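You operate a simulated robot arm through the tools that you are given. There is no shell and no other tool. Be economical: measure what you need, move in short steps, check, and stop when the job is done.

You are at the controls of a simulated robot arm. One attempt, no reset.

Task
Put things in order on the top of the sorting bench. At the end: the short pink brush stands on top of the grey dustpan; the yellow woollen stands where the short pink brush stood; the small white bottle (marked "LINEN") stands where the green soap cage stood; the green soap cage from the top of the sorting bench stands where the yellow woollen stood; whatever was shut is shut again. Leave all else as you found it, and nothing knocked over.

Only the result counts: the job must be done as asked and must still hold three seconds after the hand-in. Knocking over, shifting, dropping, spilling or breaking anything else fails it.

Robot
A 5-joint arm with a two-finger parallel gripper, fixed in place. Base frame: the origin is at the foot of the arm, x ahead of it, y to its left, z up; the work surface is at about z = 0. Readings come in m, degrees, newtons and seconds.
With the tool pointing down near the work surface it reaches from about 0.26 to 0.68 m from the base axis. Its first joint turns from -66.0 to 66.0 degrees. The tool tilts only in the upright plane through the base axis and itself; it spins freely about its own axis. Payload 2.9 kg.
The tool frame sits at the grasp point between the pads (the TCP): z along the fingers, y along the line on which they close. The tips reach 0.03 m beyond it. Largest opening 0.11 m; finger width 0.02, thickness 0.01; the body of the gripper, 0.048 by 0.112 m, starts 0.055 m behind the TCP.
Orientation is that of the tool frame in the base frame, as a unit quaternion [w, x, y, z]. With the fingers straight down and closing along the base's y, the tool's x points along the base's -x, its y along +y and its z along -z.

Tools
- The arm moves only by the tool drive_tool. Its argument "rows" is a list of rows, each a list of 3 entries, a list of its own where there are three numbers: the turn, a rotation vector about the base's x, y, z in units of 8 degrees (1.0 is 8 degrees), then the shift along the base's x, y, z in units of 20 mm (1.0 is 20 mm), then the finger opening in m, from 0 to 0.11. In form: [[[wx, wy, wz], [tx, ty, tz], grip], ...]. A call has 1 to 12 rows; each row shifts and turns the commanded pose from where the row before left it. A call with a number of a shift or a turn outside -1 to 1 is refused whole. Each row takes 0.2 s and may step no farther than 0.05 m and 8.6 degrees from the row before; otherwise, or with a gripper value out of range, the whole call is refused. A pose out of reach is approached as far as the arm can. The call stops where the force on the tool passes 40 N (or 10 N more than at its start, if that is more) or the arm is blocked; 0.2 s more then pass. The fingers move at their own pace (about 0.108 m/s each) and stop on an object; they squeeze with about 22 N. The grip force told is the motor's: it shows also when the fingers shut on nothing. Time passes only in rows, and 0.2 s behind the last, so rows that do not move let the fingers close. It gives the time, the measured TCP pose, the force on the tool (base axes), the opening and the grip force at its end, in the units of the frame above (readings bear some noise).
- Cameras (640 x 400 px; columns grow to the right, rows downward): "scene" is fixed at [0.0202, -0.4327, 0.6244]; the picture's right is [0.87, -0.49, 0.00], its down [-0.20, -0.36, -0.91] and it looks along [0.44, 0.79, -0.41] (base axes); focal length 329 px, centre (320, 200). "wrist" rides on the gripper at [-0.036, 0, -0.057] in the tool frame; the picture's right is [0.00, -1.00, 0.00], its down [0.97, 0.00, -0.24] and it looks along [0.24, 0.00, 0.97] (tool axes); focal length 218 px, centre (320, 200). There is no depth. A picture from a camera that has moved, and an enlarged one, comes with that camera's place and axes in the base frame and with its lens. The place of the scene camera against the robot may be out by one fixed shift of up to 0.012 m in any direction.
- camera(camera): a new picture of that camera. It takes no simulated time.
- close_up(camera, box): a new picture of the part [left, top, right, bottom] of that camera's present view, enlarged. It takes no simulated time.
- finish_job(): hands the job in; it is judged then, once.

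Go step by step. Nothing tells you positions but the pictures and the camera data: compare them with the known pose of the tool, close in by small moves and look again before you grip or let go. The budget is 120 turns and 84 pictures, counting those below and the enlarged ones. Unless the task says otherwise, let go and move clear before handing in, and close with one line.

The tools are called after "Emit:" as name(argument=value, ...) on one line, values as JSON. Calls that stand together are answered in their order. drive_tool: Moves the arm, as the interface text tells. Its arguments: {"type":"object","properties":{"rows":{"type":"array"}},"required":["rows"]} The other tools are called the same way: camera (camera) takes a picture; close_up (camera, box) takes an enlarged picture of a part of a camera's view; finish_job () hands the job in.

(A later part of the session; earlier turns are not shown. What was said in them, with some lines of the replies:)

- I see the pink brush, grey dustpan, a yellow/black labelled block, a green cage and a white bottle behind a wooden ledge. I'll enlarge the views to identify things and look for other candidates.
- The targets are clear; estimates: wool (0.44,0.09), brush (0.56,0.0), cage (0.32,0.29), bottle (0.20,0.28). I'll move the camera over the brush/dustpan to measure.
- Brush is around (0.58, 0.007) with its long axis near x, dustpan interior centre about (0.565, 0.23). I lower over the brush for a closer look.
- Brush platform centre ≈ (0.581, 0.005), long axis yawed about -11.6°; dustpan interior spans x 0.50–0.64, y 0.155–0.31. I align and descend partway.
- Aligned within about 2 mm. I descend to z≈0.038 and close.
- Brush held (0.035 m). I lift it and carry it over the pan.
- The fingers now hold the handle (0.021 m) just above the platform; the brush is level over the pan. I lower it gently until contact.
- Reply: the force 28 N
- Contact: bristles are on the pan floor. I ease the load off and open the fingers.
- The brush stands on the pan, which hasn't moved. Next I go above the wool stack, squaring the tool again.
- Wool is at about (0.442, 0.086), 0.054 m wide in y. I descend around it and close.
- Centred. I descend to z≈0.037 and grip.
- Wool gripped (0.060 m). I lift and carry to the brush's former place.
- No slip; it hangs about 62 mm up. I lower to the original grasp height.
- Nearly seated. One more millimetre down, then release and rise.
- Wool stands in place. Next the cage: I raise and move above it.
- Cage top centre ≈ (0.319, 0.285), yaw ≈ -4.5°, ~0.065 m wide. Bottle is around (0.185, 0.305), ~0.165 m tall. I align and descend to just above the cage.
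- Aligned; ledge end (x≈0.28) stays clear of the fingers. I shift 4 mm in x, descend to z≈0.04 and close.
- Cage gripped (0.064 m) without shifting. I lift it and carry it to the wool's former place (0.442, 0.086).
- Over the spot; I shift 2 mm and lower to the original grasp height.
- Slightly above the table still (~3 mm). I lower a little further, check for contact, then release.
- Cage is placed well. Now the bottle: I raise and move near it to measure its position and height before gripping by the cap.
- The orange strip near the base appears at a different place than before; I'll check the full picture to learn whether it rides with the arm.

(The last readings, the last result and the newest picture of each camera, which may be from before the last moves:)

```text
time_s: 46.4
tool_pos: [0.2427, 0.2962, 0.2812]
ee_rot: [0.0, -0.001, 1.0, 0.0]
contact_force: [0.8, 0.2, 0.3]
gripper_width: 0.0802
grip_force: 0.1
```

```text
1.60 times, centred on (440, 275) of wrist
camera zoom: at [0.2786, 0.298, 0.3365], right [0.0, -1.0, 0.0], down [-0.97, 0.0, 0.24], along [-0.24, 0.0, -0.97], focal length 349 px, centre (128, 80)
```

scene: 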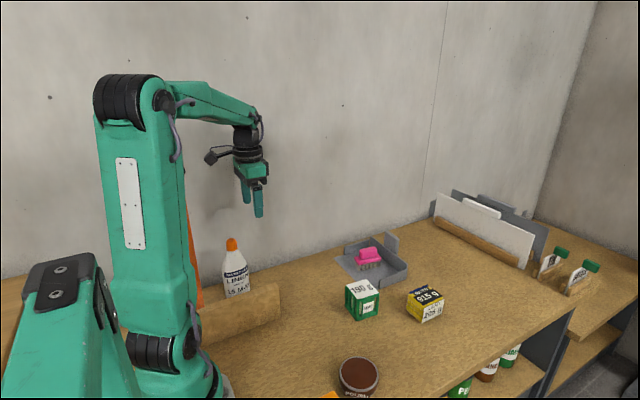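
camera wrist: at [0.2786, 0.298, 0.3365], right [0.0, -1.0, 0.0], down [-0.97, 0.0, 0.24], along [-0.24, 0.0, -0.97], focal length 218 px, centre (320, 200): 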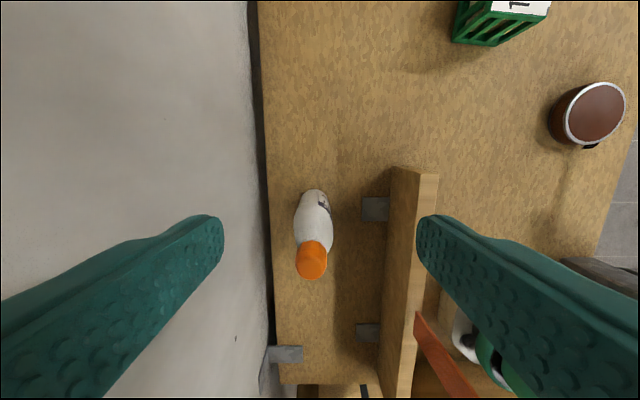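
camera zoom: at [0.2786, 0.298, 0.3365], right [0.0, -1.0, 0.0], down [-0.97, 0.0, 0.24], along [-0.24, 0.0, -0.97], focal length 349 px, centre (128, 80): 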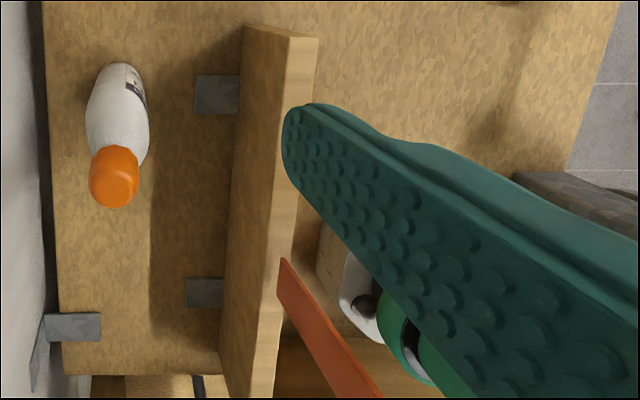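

The orange board stands on the ledge at about (0.05–0.08, 0.175), up to z≈0.43, and the forearm may pass close to it when reaching the bottle. I'll move away and tilt the camera towards it to measure its height.

Emit:
drive_tool(rows=[[[0, 0, 0.9], [0.8, -0.5, 1], 0.08], [[0, 0, 0.9], [0.8, -0.5, 1], 0.08], [[0, 0, 0.9], [0.8, -0.5, 1], 0.08], [[0, 0, 0.8], [0.8, -0.6, 1], 0.08], [[0, 0, 0], [0.8, -0.6, 1], 0.08], [[0, 0, 0], [0.8, -0.6, 1], 0.08], [[0, 0, 0], [0.8, -0.6, 1], 0.08], [[0, 0, 0], [0.7, -0.6, 1], 0.08], [[0, 0, 0], [0.5, -0.3, 0.5], 0.08]])

Emit:
drive_tool(rows=[[[-0.469, 0.883, 0], [0, 0, 0], 0.08], [[-0.469, 0.883, 0], [0, 0, 0], 0.08], [[-0.469, 0.883, 0], [0, 0, 0], 0.08], [[-0.469, 0.883, 0], [0, 0, 0], 0.08], [[0, 0, 0], [0, 0, 0], 0.08]])

Emit:
camera(camera="wrist")

Emit:
camera(camera="scene")

```text
time_s: 48.4
tool_pos: [0.3782, 0.1987, 0.4501]
ee_rot: [0.001, -0.242, 0.97, 0.0]
contact_force: [0.1, 0.3, 0.3]
gripper_width: 0.08
grip_force: 0.0
```

```text
time_s: 49.6
tool_pos: [0.3493, 0.1844, 0.3889]
ee_rot: [-0.267, -0.233, 0.933, -0.065]
contact_force: [0.2, -0.5, 0.1]
gripper_width: 0.0802
grip_force: 0.0
out of reach, approached as far as the arm can: row 3, 4
```

```text
43 pictures are left
camera wrist: at [0.4024, 0.2132, 0.4172], right [0.47, -0.88, 0.0], down [-0.62, -0.33, 0.72], along [-0.63, -0.34, -0.7], focal length 218 px, centre (320, 200)
```

wrist: 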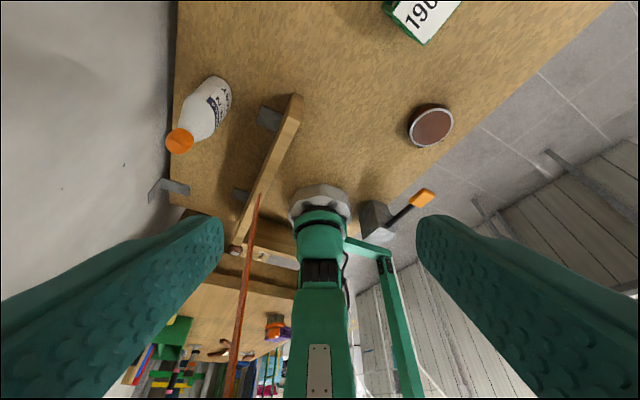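

```text
42 pictures are left
```

scene: 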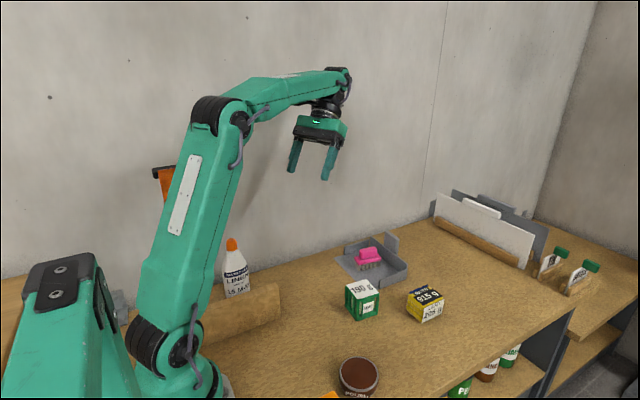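

The board leans slightly toward -y, reaching about (0.074, 0.14) at its top. I check its top edge height.

Emit:
close_up(camera="scene", box=[120, 140, 280, 240])

Emit:
close_up(camera="wrist", box=[120, 60, 360, 210])

```text
4.00 times, centred on (200, 190) of scene
camera zoom: at [0.0202, -0.4327, 0.6244], right [0.87, -0.49, 0.0], down [-0.2, -0.36, -0.91], along [0.44, 0.79, -0.41], focal length 1314 px, centre (800, 240)
```

zoom: 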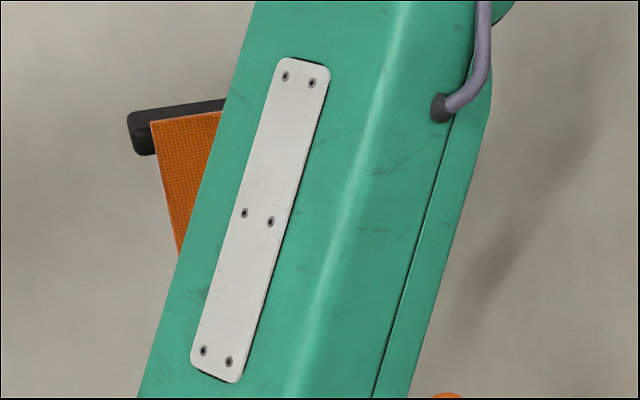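

```text
2.67 times, centred on (240, 135) of wrist
camera zoom: at [0.4024, 0.2132, 0.4172], right [0.47, -0.88, 0.0], down [-0.62, -0.33, 0.72], along [-0.63, -0.34, -0.7], focal length 582 px, centre (533, 373)
```

zoom: 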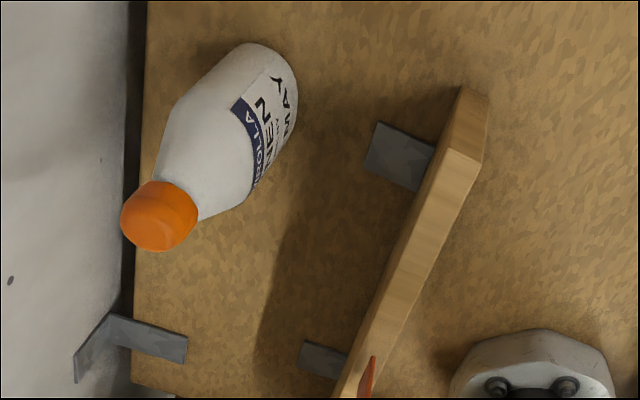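

The top of the strip is near z≈0.45, while my arm geometry puts the forearm underside near z≈0.47 in the grasp pose, so it is passable with the tool straight down. I untilt and return the yaw first.

Emit:
drive_tool(rows=[[[0.469, -0.883, 0], [0, 0, 0], 0.08], [[0.469, -0.883, 0], [0, 0, 0], 0.08], [[0.469, -0.883, 0], [0, 0, 0], 0.08], [[0.469, -0.883, 0], [0, 0, 0], 0.08], [[0, 0, -0.9], [-0.5, 0.3, -0.5], 0.08], [[0, 0, -0.9], [-0.8, 0.6, -1], 0.08], [[0, 0, -0.9], [-0.8, 0.6, -1], 0.08], [[0, 0, -0.8], [-0.8, 0.6, -1], 0.08], [[0, 0, 0], [-0.8, 0.6, -1], 0.08], [[0, 0, 0], [-0.8, 0.6, -1], 0.08], [[0, 0, 0], [0, 0, 0], 0.08]])

```text
time_s: 52.0
tool_pos: [0.2598, 0.2529, 0.2802]
ee_rot: [0.0, 0.0, 1.0, 0.0]
contact_force: [0.7, 0.2, -0.6]
gripper_width: 0.0799
grip_force: 0.0
```

Straight again. I move to a hover near the bottle for a precise look.

Emit:
drive_tool(rows=[[[0, 0, 0], [-0.75, 0.9, 0], 0.08], [[0, 0, 0], [-0.75, 0.9, 0], 0.08], [[0, 0, 0], [-0.75, 0.9, 0], 0.08], [[0, 0, 0], [0, 0, 0], 0.08]])

Emit:
close_up(camera="wrist", box=[240, 200, 400, 400])

Emit:
close_up(camera="scene", box=[160, 200, 320, 300])

```text
time_s: 53.0
tool_pos: [0.2119, 0.3066, 0.2804]
ee_rot: [-0.001, 0.0, 1.0, 0.0]
contact_force: [0.4, 0.4, 0.3]
gripper_width: 0.08
grip_force: 0.1
```

```text
2.00 times, centred on (320, 300) of wrist
camera zoom: at [0.2476, 0.3067, 0.3362], right [0.0, -1.0, 0.0], down [-0.97, 0.0, 0.24], along [-0.24, 0.0, -0.97], focal length 436 px, centre (320, 0)
```

zoom: 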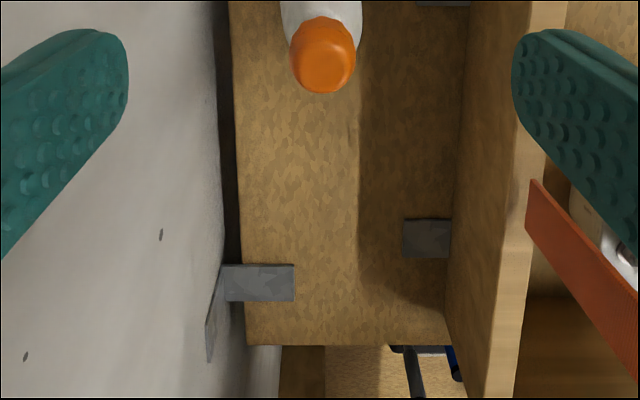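

```text
4.00 times, centred on (240, 250) of scene
camera zoom: at [0.0202, -0.4327, 0.6244], right [0.87, -0.49, 0.0], down [-0.2, -0.36, -0.91], along [0.44, 0.79, -0.41], focal length 1314 px, centre (640, 0)
```

zoom: 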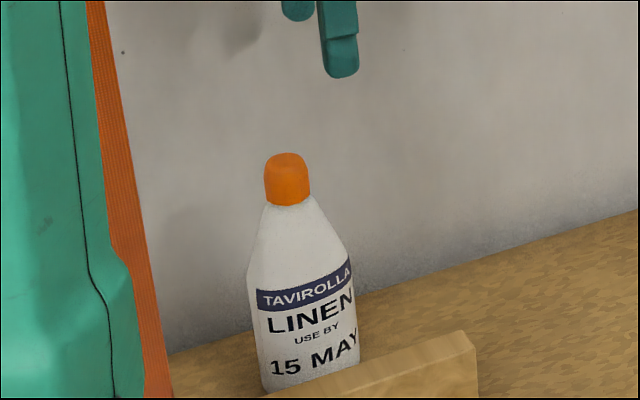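

Bottle cap at about (0.182, 0.305), top z≈0.18, cap diameter ≈0.028. I move above it with the tips just over the cap.

Emit:
drive_tool(rows=[[[0, 0, 0], [-0.75, -0.05, 0], 0.07], [[0, 0, 0], [-0.75, 0, 0], 0.07], [[0, 0, 0], [0, 0, -0.75], 0.07], [[0, 0, 0], [0, 0, -0.75], 0.07], [[0, 0, 0], [0, 0, -0.75], 0.07], [[0, 0, 0], [0, 0, -0.6], 0.07], [[0, 0, 0], [0, 0, 0], 0.07]])

Emit:
camera(camera="wrist")

Emit:
close_up(camera="scene", box=[160, 180, 320, 280])

Emit:
camera(camera="scene")

```text
time_s: 54.6
tool_pos: [0.1853, 0.3025, 0.2212]
ee_rot: [0.001, 0.0, 1.0, 0.0]
contact_force: [-0.6, 0.2, 0.5]
gripper_width: 0.07
grip_force: 0.1
```

```text
37 pictures are left
camera wrist: at [0.22, 0.3041, 0.2765], right [0.0, -1.0, 0.0], down [-0.97, 0.0, 0.24], along [-0.24, 0.0, -0.97], focal length 218 px, centre (320, 200)
```

wrist: 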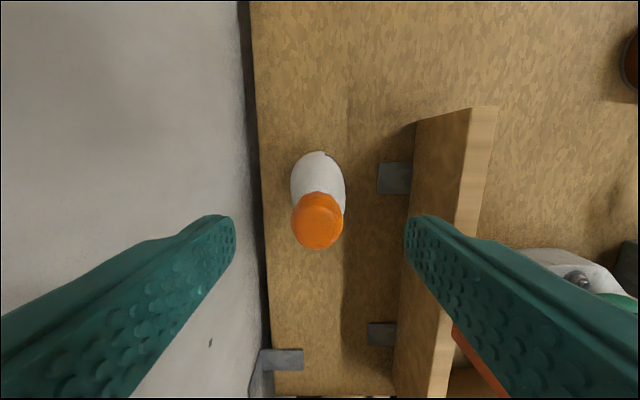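

```text
4.00 times, centred on (240, 230) of scene
camera zoom: at [0.0202, -0.4327, 0.6244], right [0.87, -0.49, 0.0], down [-0.2, -0.36, -0.91], along [0.44, 0.79, -0.41], focal length 1314 px, centre (640, 80)
```

zoom: 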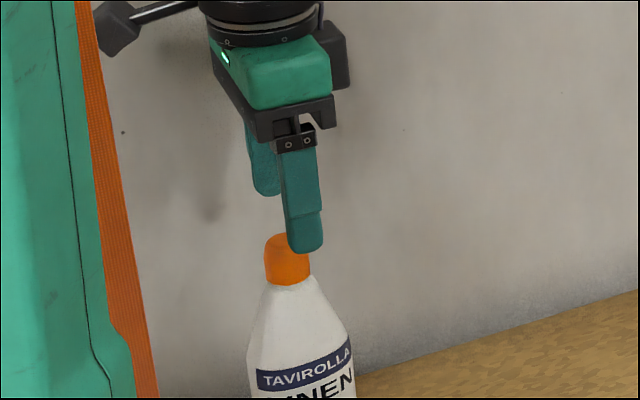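

```text
35 pictures are left
```

scene: 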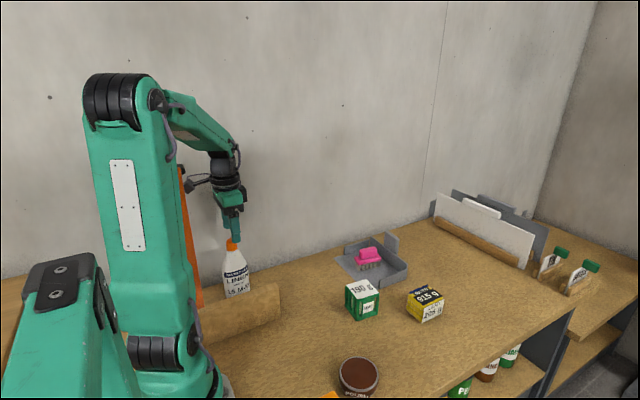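

Cap is centred between the fingers, and in the scene view the forearm still clears the orange strip. I lower 45 mm and close on the cap.

Emit:
drive_tool(rows=[[[0, 0, 0], [0, 0.08, -0.75], 0.07], [[0, 0, 0], [0, 0, -0.75], 0.07], [[0, 0, 0], [0, 0, -0.6], 0.07], [[0, 0, 0], [0, 0, 0], 0.07]])

Emit:
camera(camera="scene")

Emit:
close_up(camera="scene", box=[160, 180, 320, 280])

Emit:
camera(camera="wrist")

```text
time_s: 55.6
tool_pos: [0.1833, 0.304, 0.1797]
ee_rot: [0.0, 0.0, 1.0, 0.0]
contact_force: [0.2, -1.5, 0.0]
gripper_width: 0.0698
grip_force: 0.0
```

```text
34 pictures are left
```

scene: 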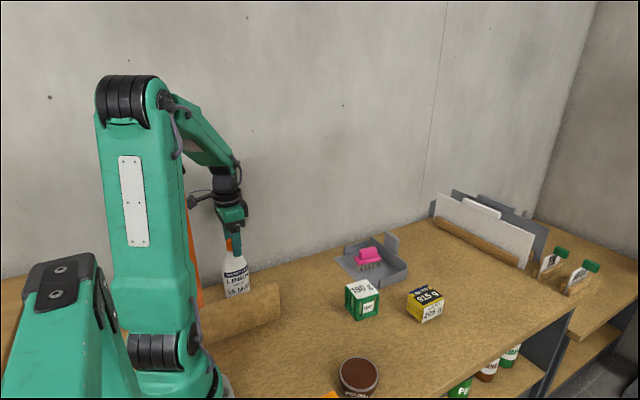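

```text
4.00 times, centred on (240, 230) of scene
camera zoom: at [0.0202, -0.4327, 0.6244], right [0.87, -0.49, 0.0], down [-0.2, -0.36, -0.91], along [0.44, 0.79, -0.41], focal length 1314 px, centre (640, 80)
```

zoom: 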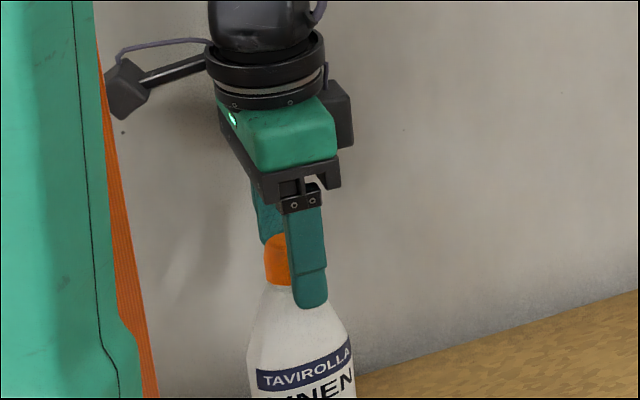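

```text
32 pictures are left
camera wrist: at [0.2193, 0.3056, 0.2356], right [0.0, -1.0, 0.0], down [-0.97, 0.0, 0.24], along [-0.24, 0.0, -0.97], focal length 218 px, centre (320, 200)
```

wrist: 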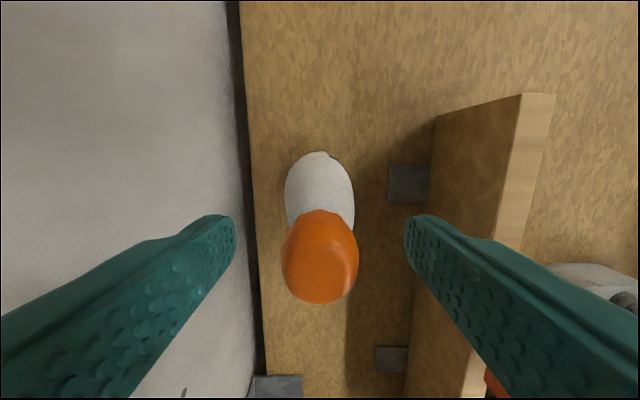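

Tips sit beside the cap just above its lower rim. I close.

Emit:
drive_tool(rows=[[[0, 0, 0], [0.08, 0, 0], 0.05], [[0, 0, 0], [0, 0, 0], 0.02], [[0, 0, 0], [0, 0, 0], 0.01], [[0, 0, 0], [0, 0, 0], 0.01], [[0, 0, 0], [0, 0, 0], 0.01]])

Emit:
camera(camera="wrist")

```text
time_s: 56.8
tool_pos: [0.1855, 0.3055, 0.1819]
ee_rot: [0.0, 0.0, 1.0, 0.001]
contact_force: [-0.4, -1.6, 2.1]
gripper_width: 0.0271
grip_force: 22.0
```

```text
31 pictures are left
camera wrist: at [0.2214, 0.3063, 0.2366], right [0.0, -1.0, 0.0], down [-0.97, 0.0, 0.24], along [-0.24, 0.0, -0.97], focal length 218 px, centre (320, 200)
```

wrist: 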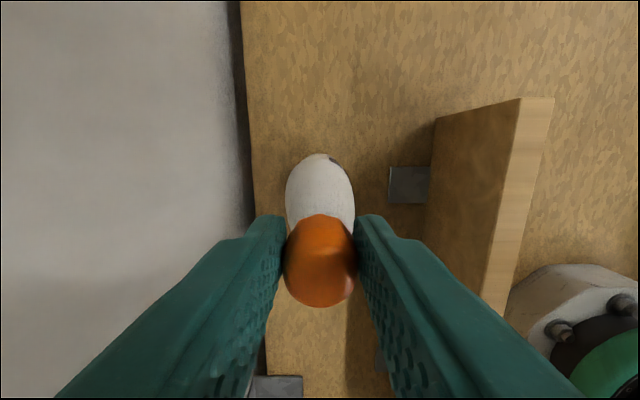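

Cap gripped at 0.027 m. I lift 30 mm slowly and check for slip.

Emit:
drive_tool(rows=[[[0, 0, 0], [0, 0, 0.4], 0.01], [[0, 0, 0], [0, 0, 0.5], 0.01], [[0, 0, 0], [0, 0, 0.6], 0.01], [[0, 0, 0], [0, 0, 0], 0.01]])

Emit:
close_up(camera="scene", box=[160, 210, 320, 310])

```text
time_s: 57.8
tool_pos: [0.1857, 0.3053, 0.2098]
ee_rot: [-0.001, 0.0, 1.0, 0.0]
contact_force: [-0.8, -0.4, -3.3]
gripper_width: 0.0268
grip_force: 22.3
```

```text
4.00 times, centred on (240, 260) of scene
camera zoom: at [0.0202, -0.4327, 0.6244], right [0.87, -0.49, 0.0], down [-0.2, -0.36, -0.91], along [0.44, 0.79, -0.41], focal length 1314 px, centre (640, -40)
```

zoom: 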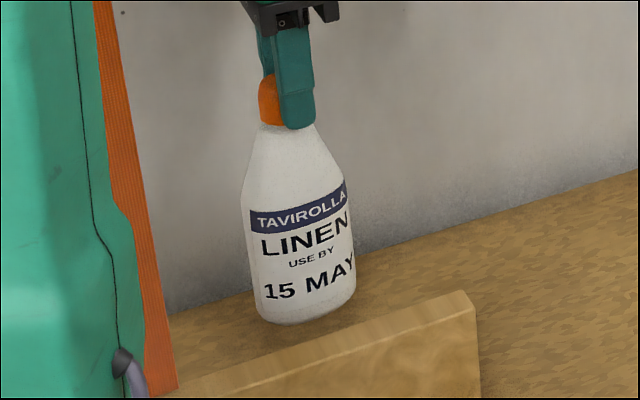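

Holding firmly. I carry it to the cage's former place (0.319, 0.2835).

Emit:
drive_tool(rows=[[[0, 0, 0], [0.5, -0.1, 0], 0.01], [[0, 0, 0], [0.8, -0.15, 0], 0.01], [[0, 0, 0], [0.8, -0.15, 0], 0.01], [[0, 0, 0], [0.8, -0.15, 0], 0.01], [[0, 0, 0], [0.8, -0.15, 0], 0.01], [[0, 0, 0], [0.8, -0.15, 0], 0.01], [[0, 0, 0], [0.8, -0.15, 0], 0.01], [[0, 0, 0], [0.8, -0.1, 0], 0.01], [[0, 0, 0], [0.55, 0, 0], 0.01], [[0, 0, 0], [0, 0, 0], 0.01], [[0, 0, 0], [0, 0, 0], 0.01]])

Emit:
close_up(camera="scene", box=[200, 210, 360, 310])

```text
time_s: 60.2
tool_pos: [0.3203, 0.284, 0.2101]
ee_rot: [-0.001, 0.0, 1.0, 0.0]
contact_force: [-0.5, 0.2, -4.2]
gripper_width: 0.0272
grip_force: 22.0
```

```text
4.00 times, centred on (280, 260) of scene
camera zoom: at [0.0202, -0.4327, 0.6244], right [0.87, -0.49, 0.0], down [-0.2, -0.36, -0.91], along [0.44, 0.79, -0.41], focal length 1314 px, centre (480, -40)
```

zoom: 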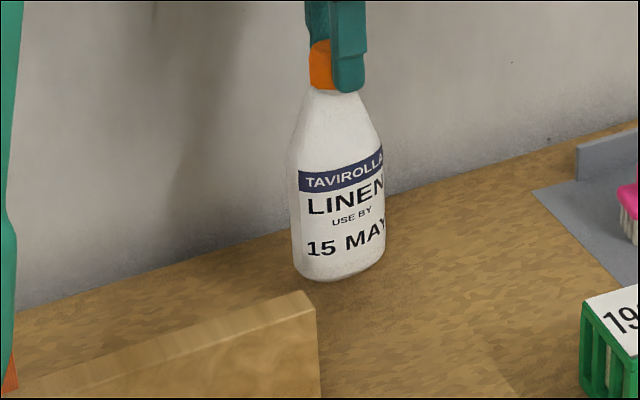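

Over the spot and upright. I lower 26 mm, then the remainder in fine steps.

Emit:
drive_tool(rows=[[[0, 0, 0], [0, 0, -0.5], 0.01], [[0, 0, 0], [0, 0, -0.5], 0.01], [[0, 0, 0], [0, 0, -0.25], 0.01], [[0, 0, 0], [0, 0, -0.1], 0.01], [[0, 0, 0], [0, 0, 0], 0.01]])

Emit:
close_up(camera="scene", box=[200, 210, 360, 310])

```text
time_s: 61.4
tool_pos: [0.3195, 0.2827, 0.1834]
ee_rot: [0.001, 0.0, 1.0, 0.0]
contact_force: [-0.6, 0.3, -4.5]
gripper_width: 0.027
grip_force: 21.9
```

```text
4.00 times, centred on (280, 260) of scene
camera zoom: at [0.0202, -0.4327, 0.6244], right [0.87, -0.49, 0.0], down [-0.2, -0.36, -0.91], along [0.44, 0.79, -0.41], focal length 1314 px, centre (480, -40)
```

zoom: 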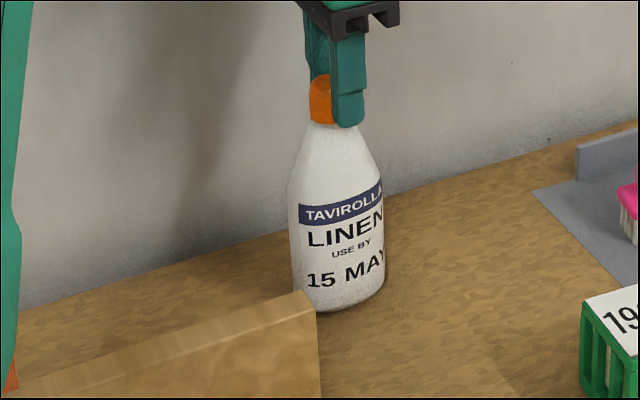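

Emit:
drive_tool(rows=[[[0, 0, 0], [0, 0, -0.1], 0.01], [[0, 0, 0], [0, 0, 0], 0.01], [[0, 0, 0], [0, 0, 0], 0.01]])

```text
time_s: 62.2
tool_pos: [0.3186, 0.2838, 0.1813]
ee_rot: [-0.001, 0.0, 1.0, -0.001]
contact_force: [-0.7, -0.3, -1.6]
gripper_width: 0.0271
grip_force: 22.0
```

The load is coming off (contact starting). One more millimetre.

Emit:
drive_tool(rows=[[[0, 0, 0], [0, 0, -0.06], 0.01], [[0, 0, 0], [0, 0, 0], 0.01]])

```text
time_s: 62.8
tool_pos: [0.3185, 0.2841, 0.1811]
ee_rot: [0.0, 0.0, 1.0, -0.001]
contact_force: [-4.3, -0.6, 10.3]
gripper_width: 0.027
grip_force: 21.9
```

The bottle is seated. I open gently and rise straight up.

Emit:
drive_tool(rows=[[[0, 0, 0], [0, 0, 0.03], 0.01], [[0, 0, 0], [0, 0, 0], 0.035], [[0, 0, 0], [0, 0, 0], 0.05], [[0, 0, 0], [0, 0, 0], 0.07], [[0, 0, 0], [0, 0, 0], 0.07], [[0, 0, 0], [0, 0, 0.5], 0.07], [[0, 0, 0], [0, 0, 1], 0.07], [[0, 0, 0], [0, 0, 1], 0.07], [[0, 0, 0], [0, 0, 1], 0.07], [[0, 0, 0], [0, 0, 1], 0.07], [[0, 0, 0], [0, 0, 0], 0.07]])

Emit:
camera(camera="scene")

Emit:
camera(camera="wrist")

```text
time_s: 65.2
tool_pos: [0.3198, 0.2831, 0.2712]
ee_rot: [0.0, 0.0, 1.0, 0.0]
contact_force: [-0.3, 0.2, 0.4]
gripper_width: 0.0699
grip_force: 0.0
```

```text
27 pictures are left
```

scene: 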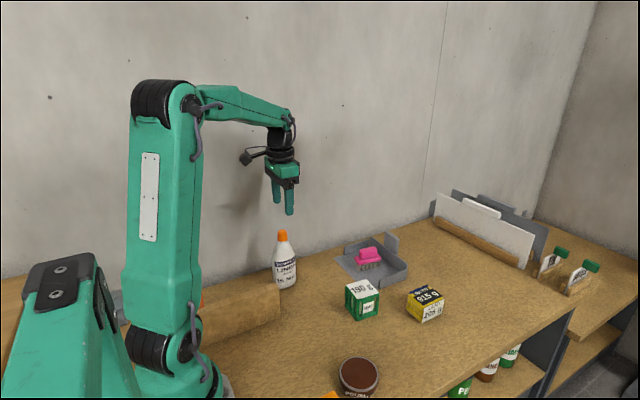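

```text
26 pictures are left
camera wrist: at [0.355, 0.2841, 0.3277], right [0.0, -1.0, 0.0], down [-0.97, 0.0, 0.24], along [-0.24, 0.0, -0.97], focal length 218 px, centre (320, 200)
```

wrist: 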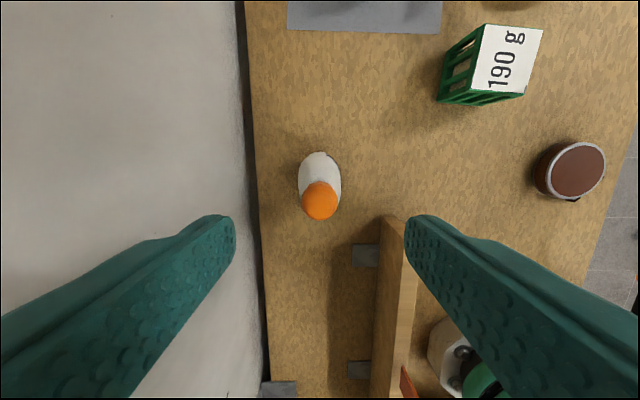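

Bottle stands upright in place. I move the arm clear and take a last check, including the orange strip.

Emit:
drive_tool(rows=[[[0, 0, 0], [0, 0, 1], 0.07], [[0, 0, 0], [0, -1, 1], 0.07], [[0, 0, 0], [0.2, -1, 1], 0.07], [[0, 0, 0], [0.2, -1, 0], 0.07], [[0, 0, 0], [0.2, -1, 0], 0.07], [[0, 0, 0], [0.2, -1, 0], 0.07], [[0, 0, 0], [0.2, -1, 0], 0.07], [[0, 0, 0], [0.2, -1, 0], 0.07], [[0, 0, 0], [0.2, -1, 0], 0.07], [[0, 0, 0], [0.2, -1, 0], 0.07], [[0, 0, 0], [0.2, -1, 0], 0.07], [[0, 0, 0], [0.2, -1, 0], 0.07]])

Emit:
camera(camera="scene")

```text
time_s: 67.8
tool_pos: [0.3562, 0.0658, 0.3298]
ee_rot: [0.0, 0.0, 1.0, 0.0]
contact_force: [0.1, -0.4, 0.2]
gripper_width: 0.0703
grip_force: 0.1
```

```text
25 pictures are left
```

scene: 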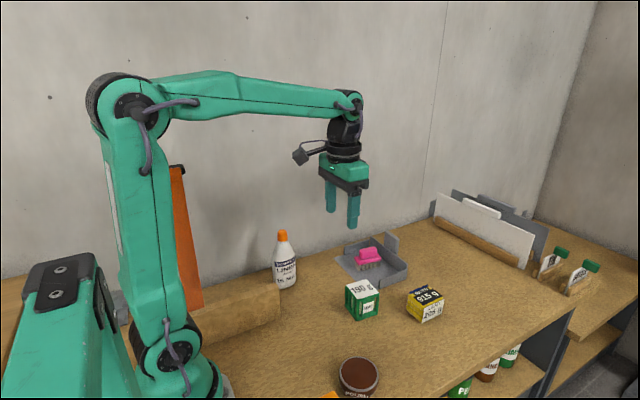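

Everything is in its asked place, upright, and the rest, including the orange strip, looks undisturbed. Nothing was opened, so I hand in.

Emit:
finish_job()

```text
The job is handed in.
```

I put all four items in their places and handed the job in. The brush is on the dustpan, the woollen is where the brush was, the soap cage is where the woollen was, and the LINEN bottle is where the cage was. In the last picture everything stood upright and nothing else looked disturbed. I opened nothing, so there was nothing to shut.
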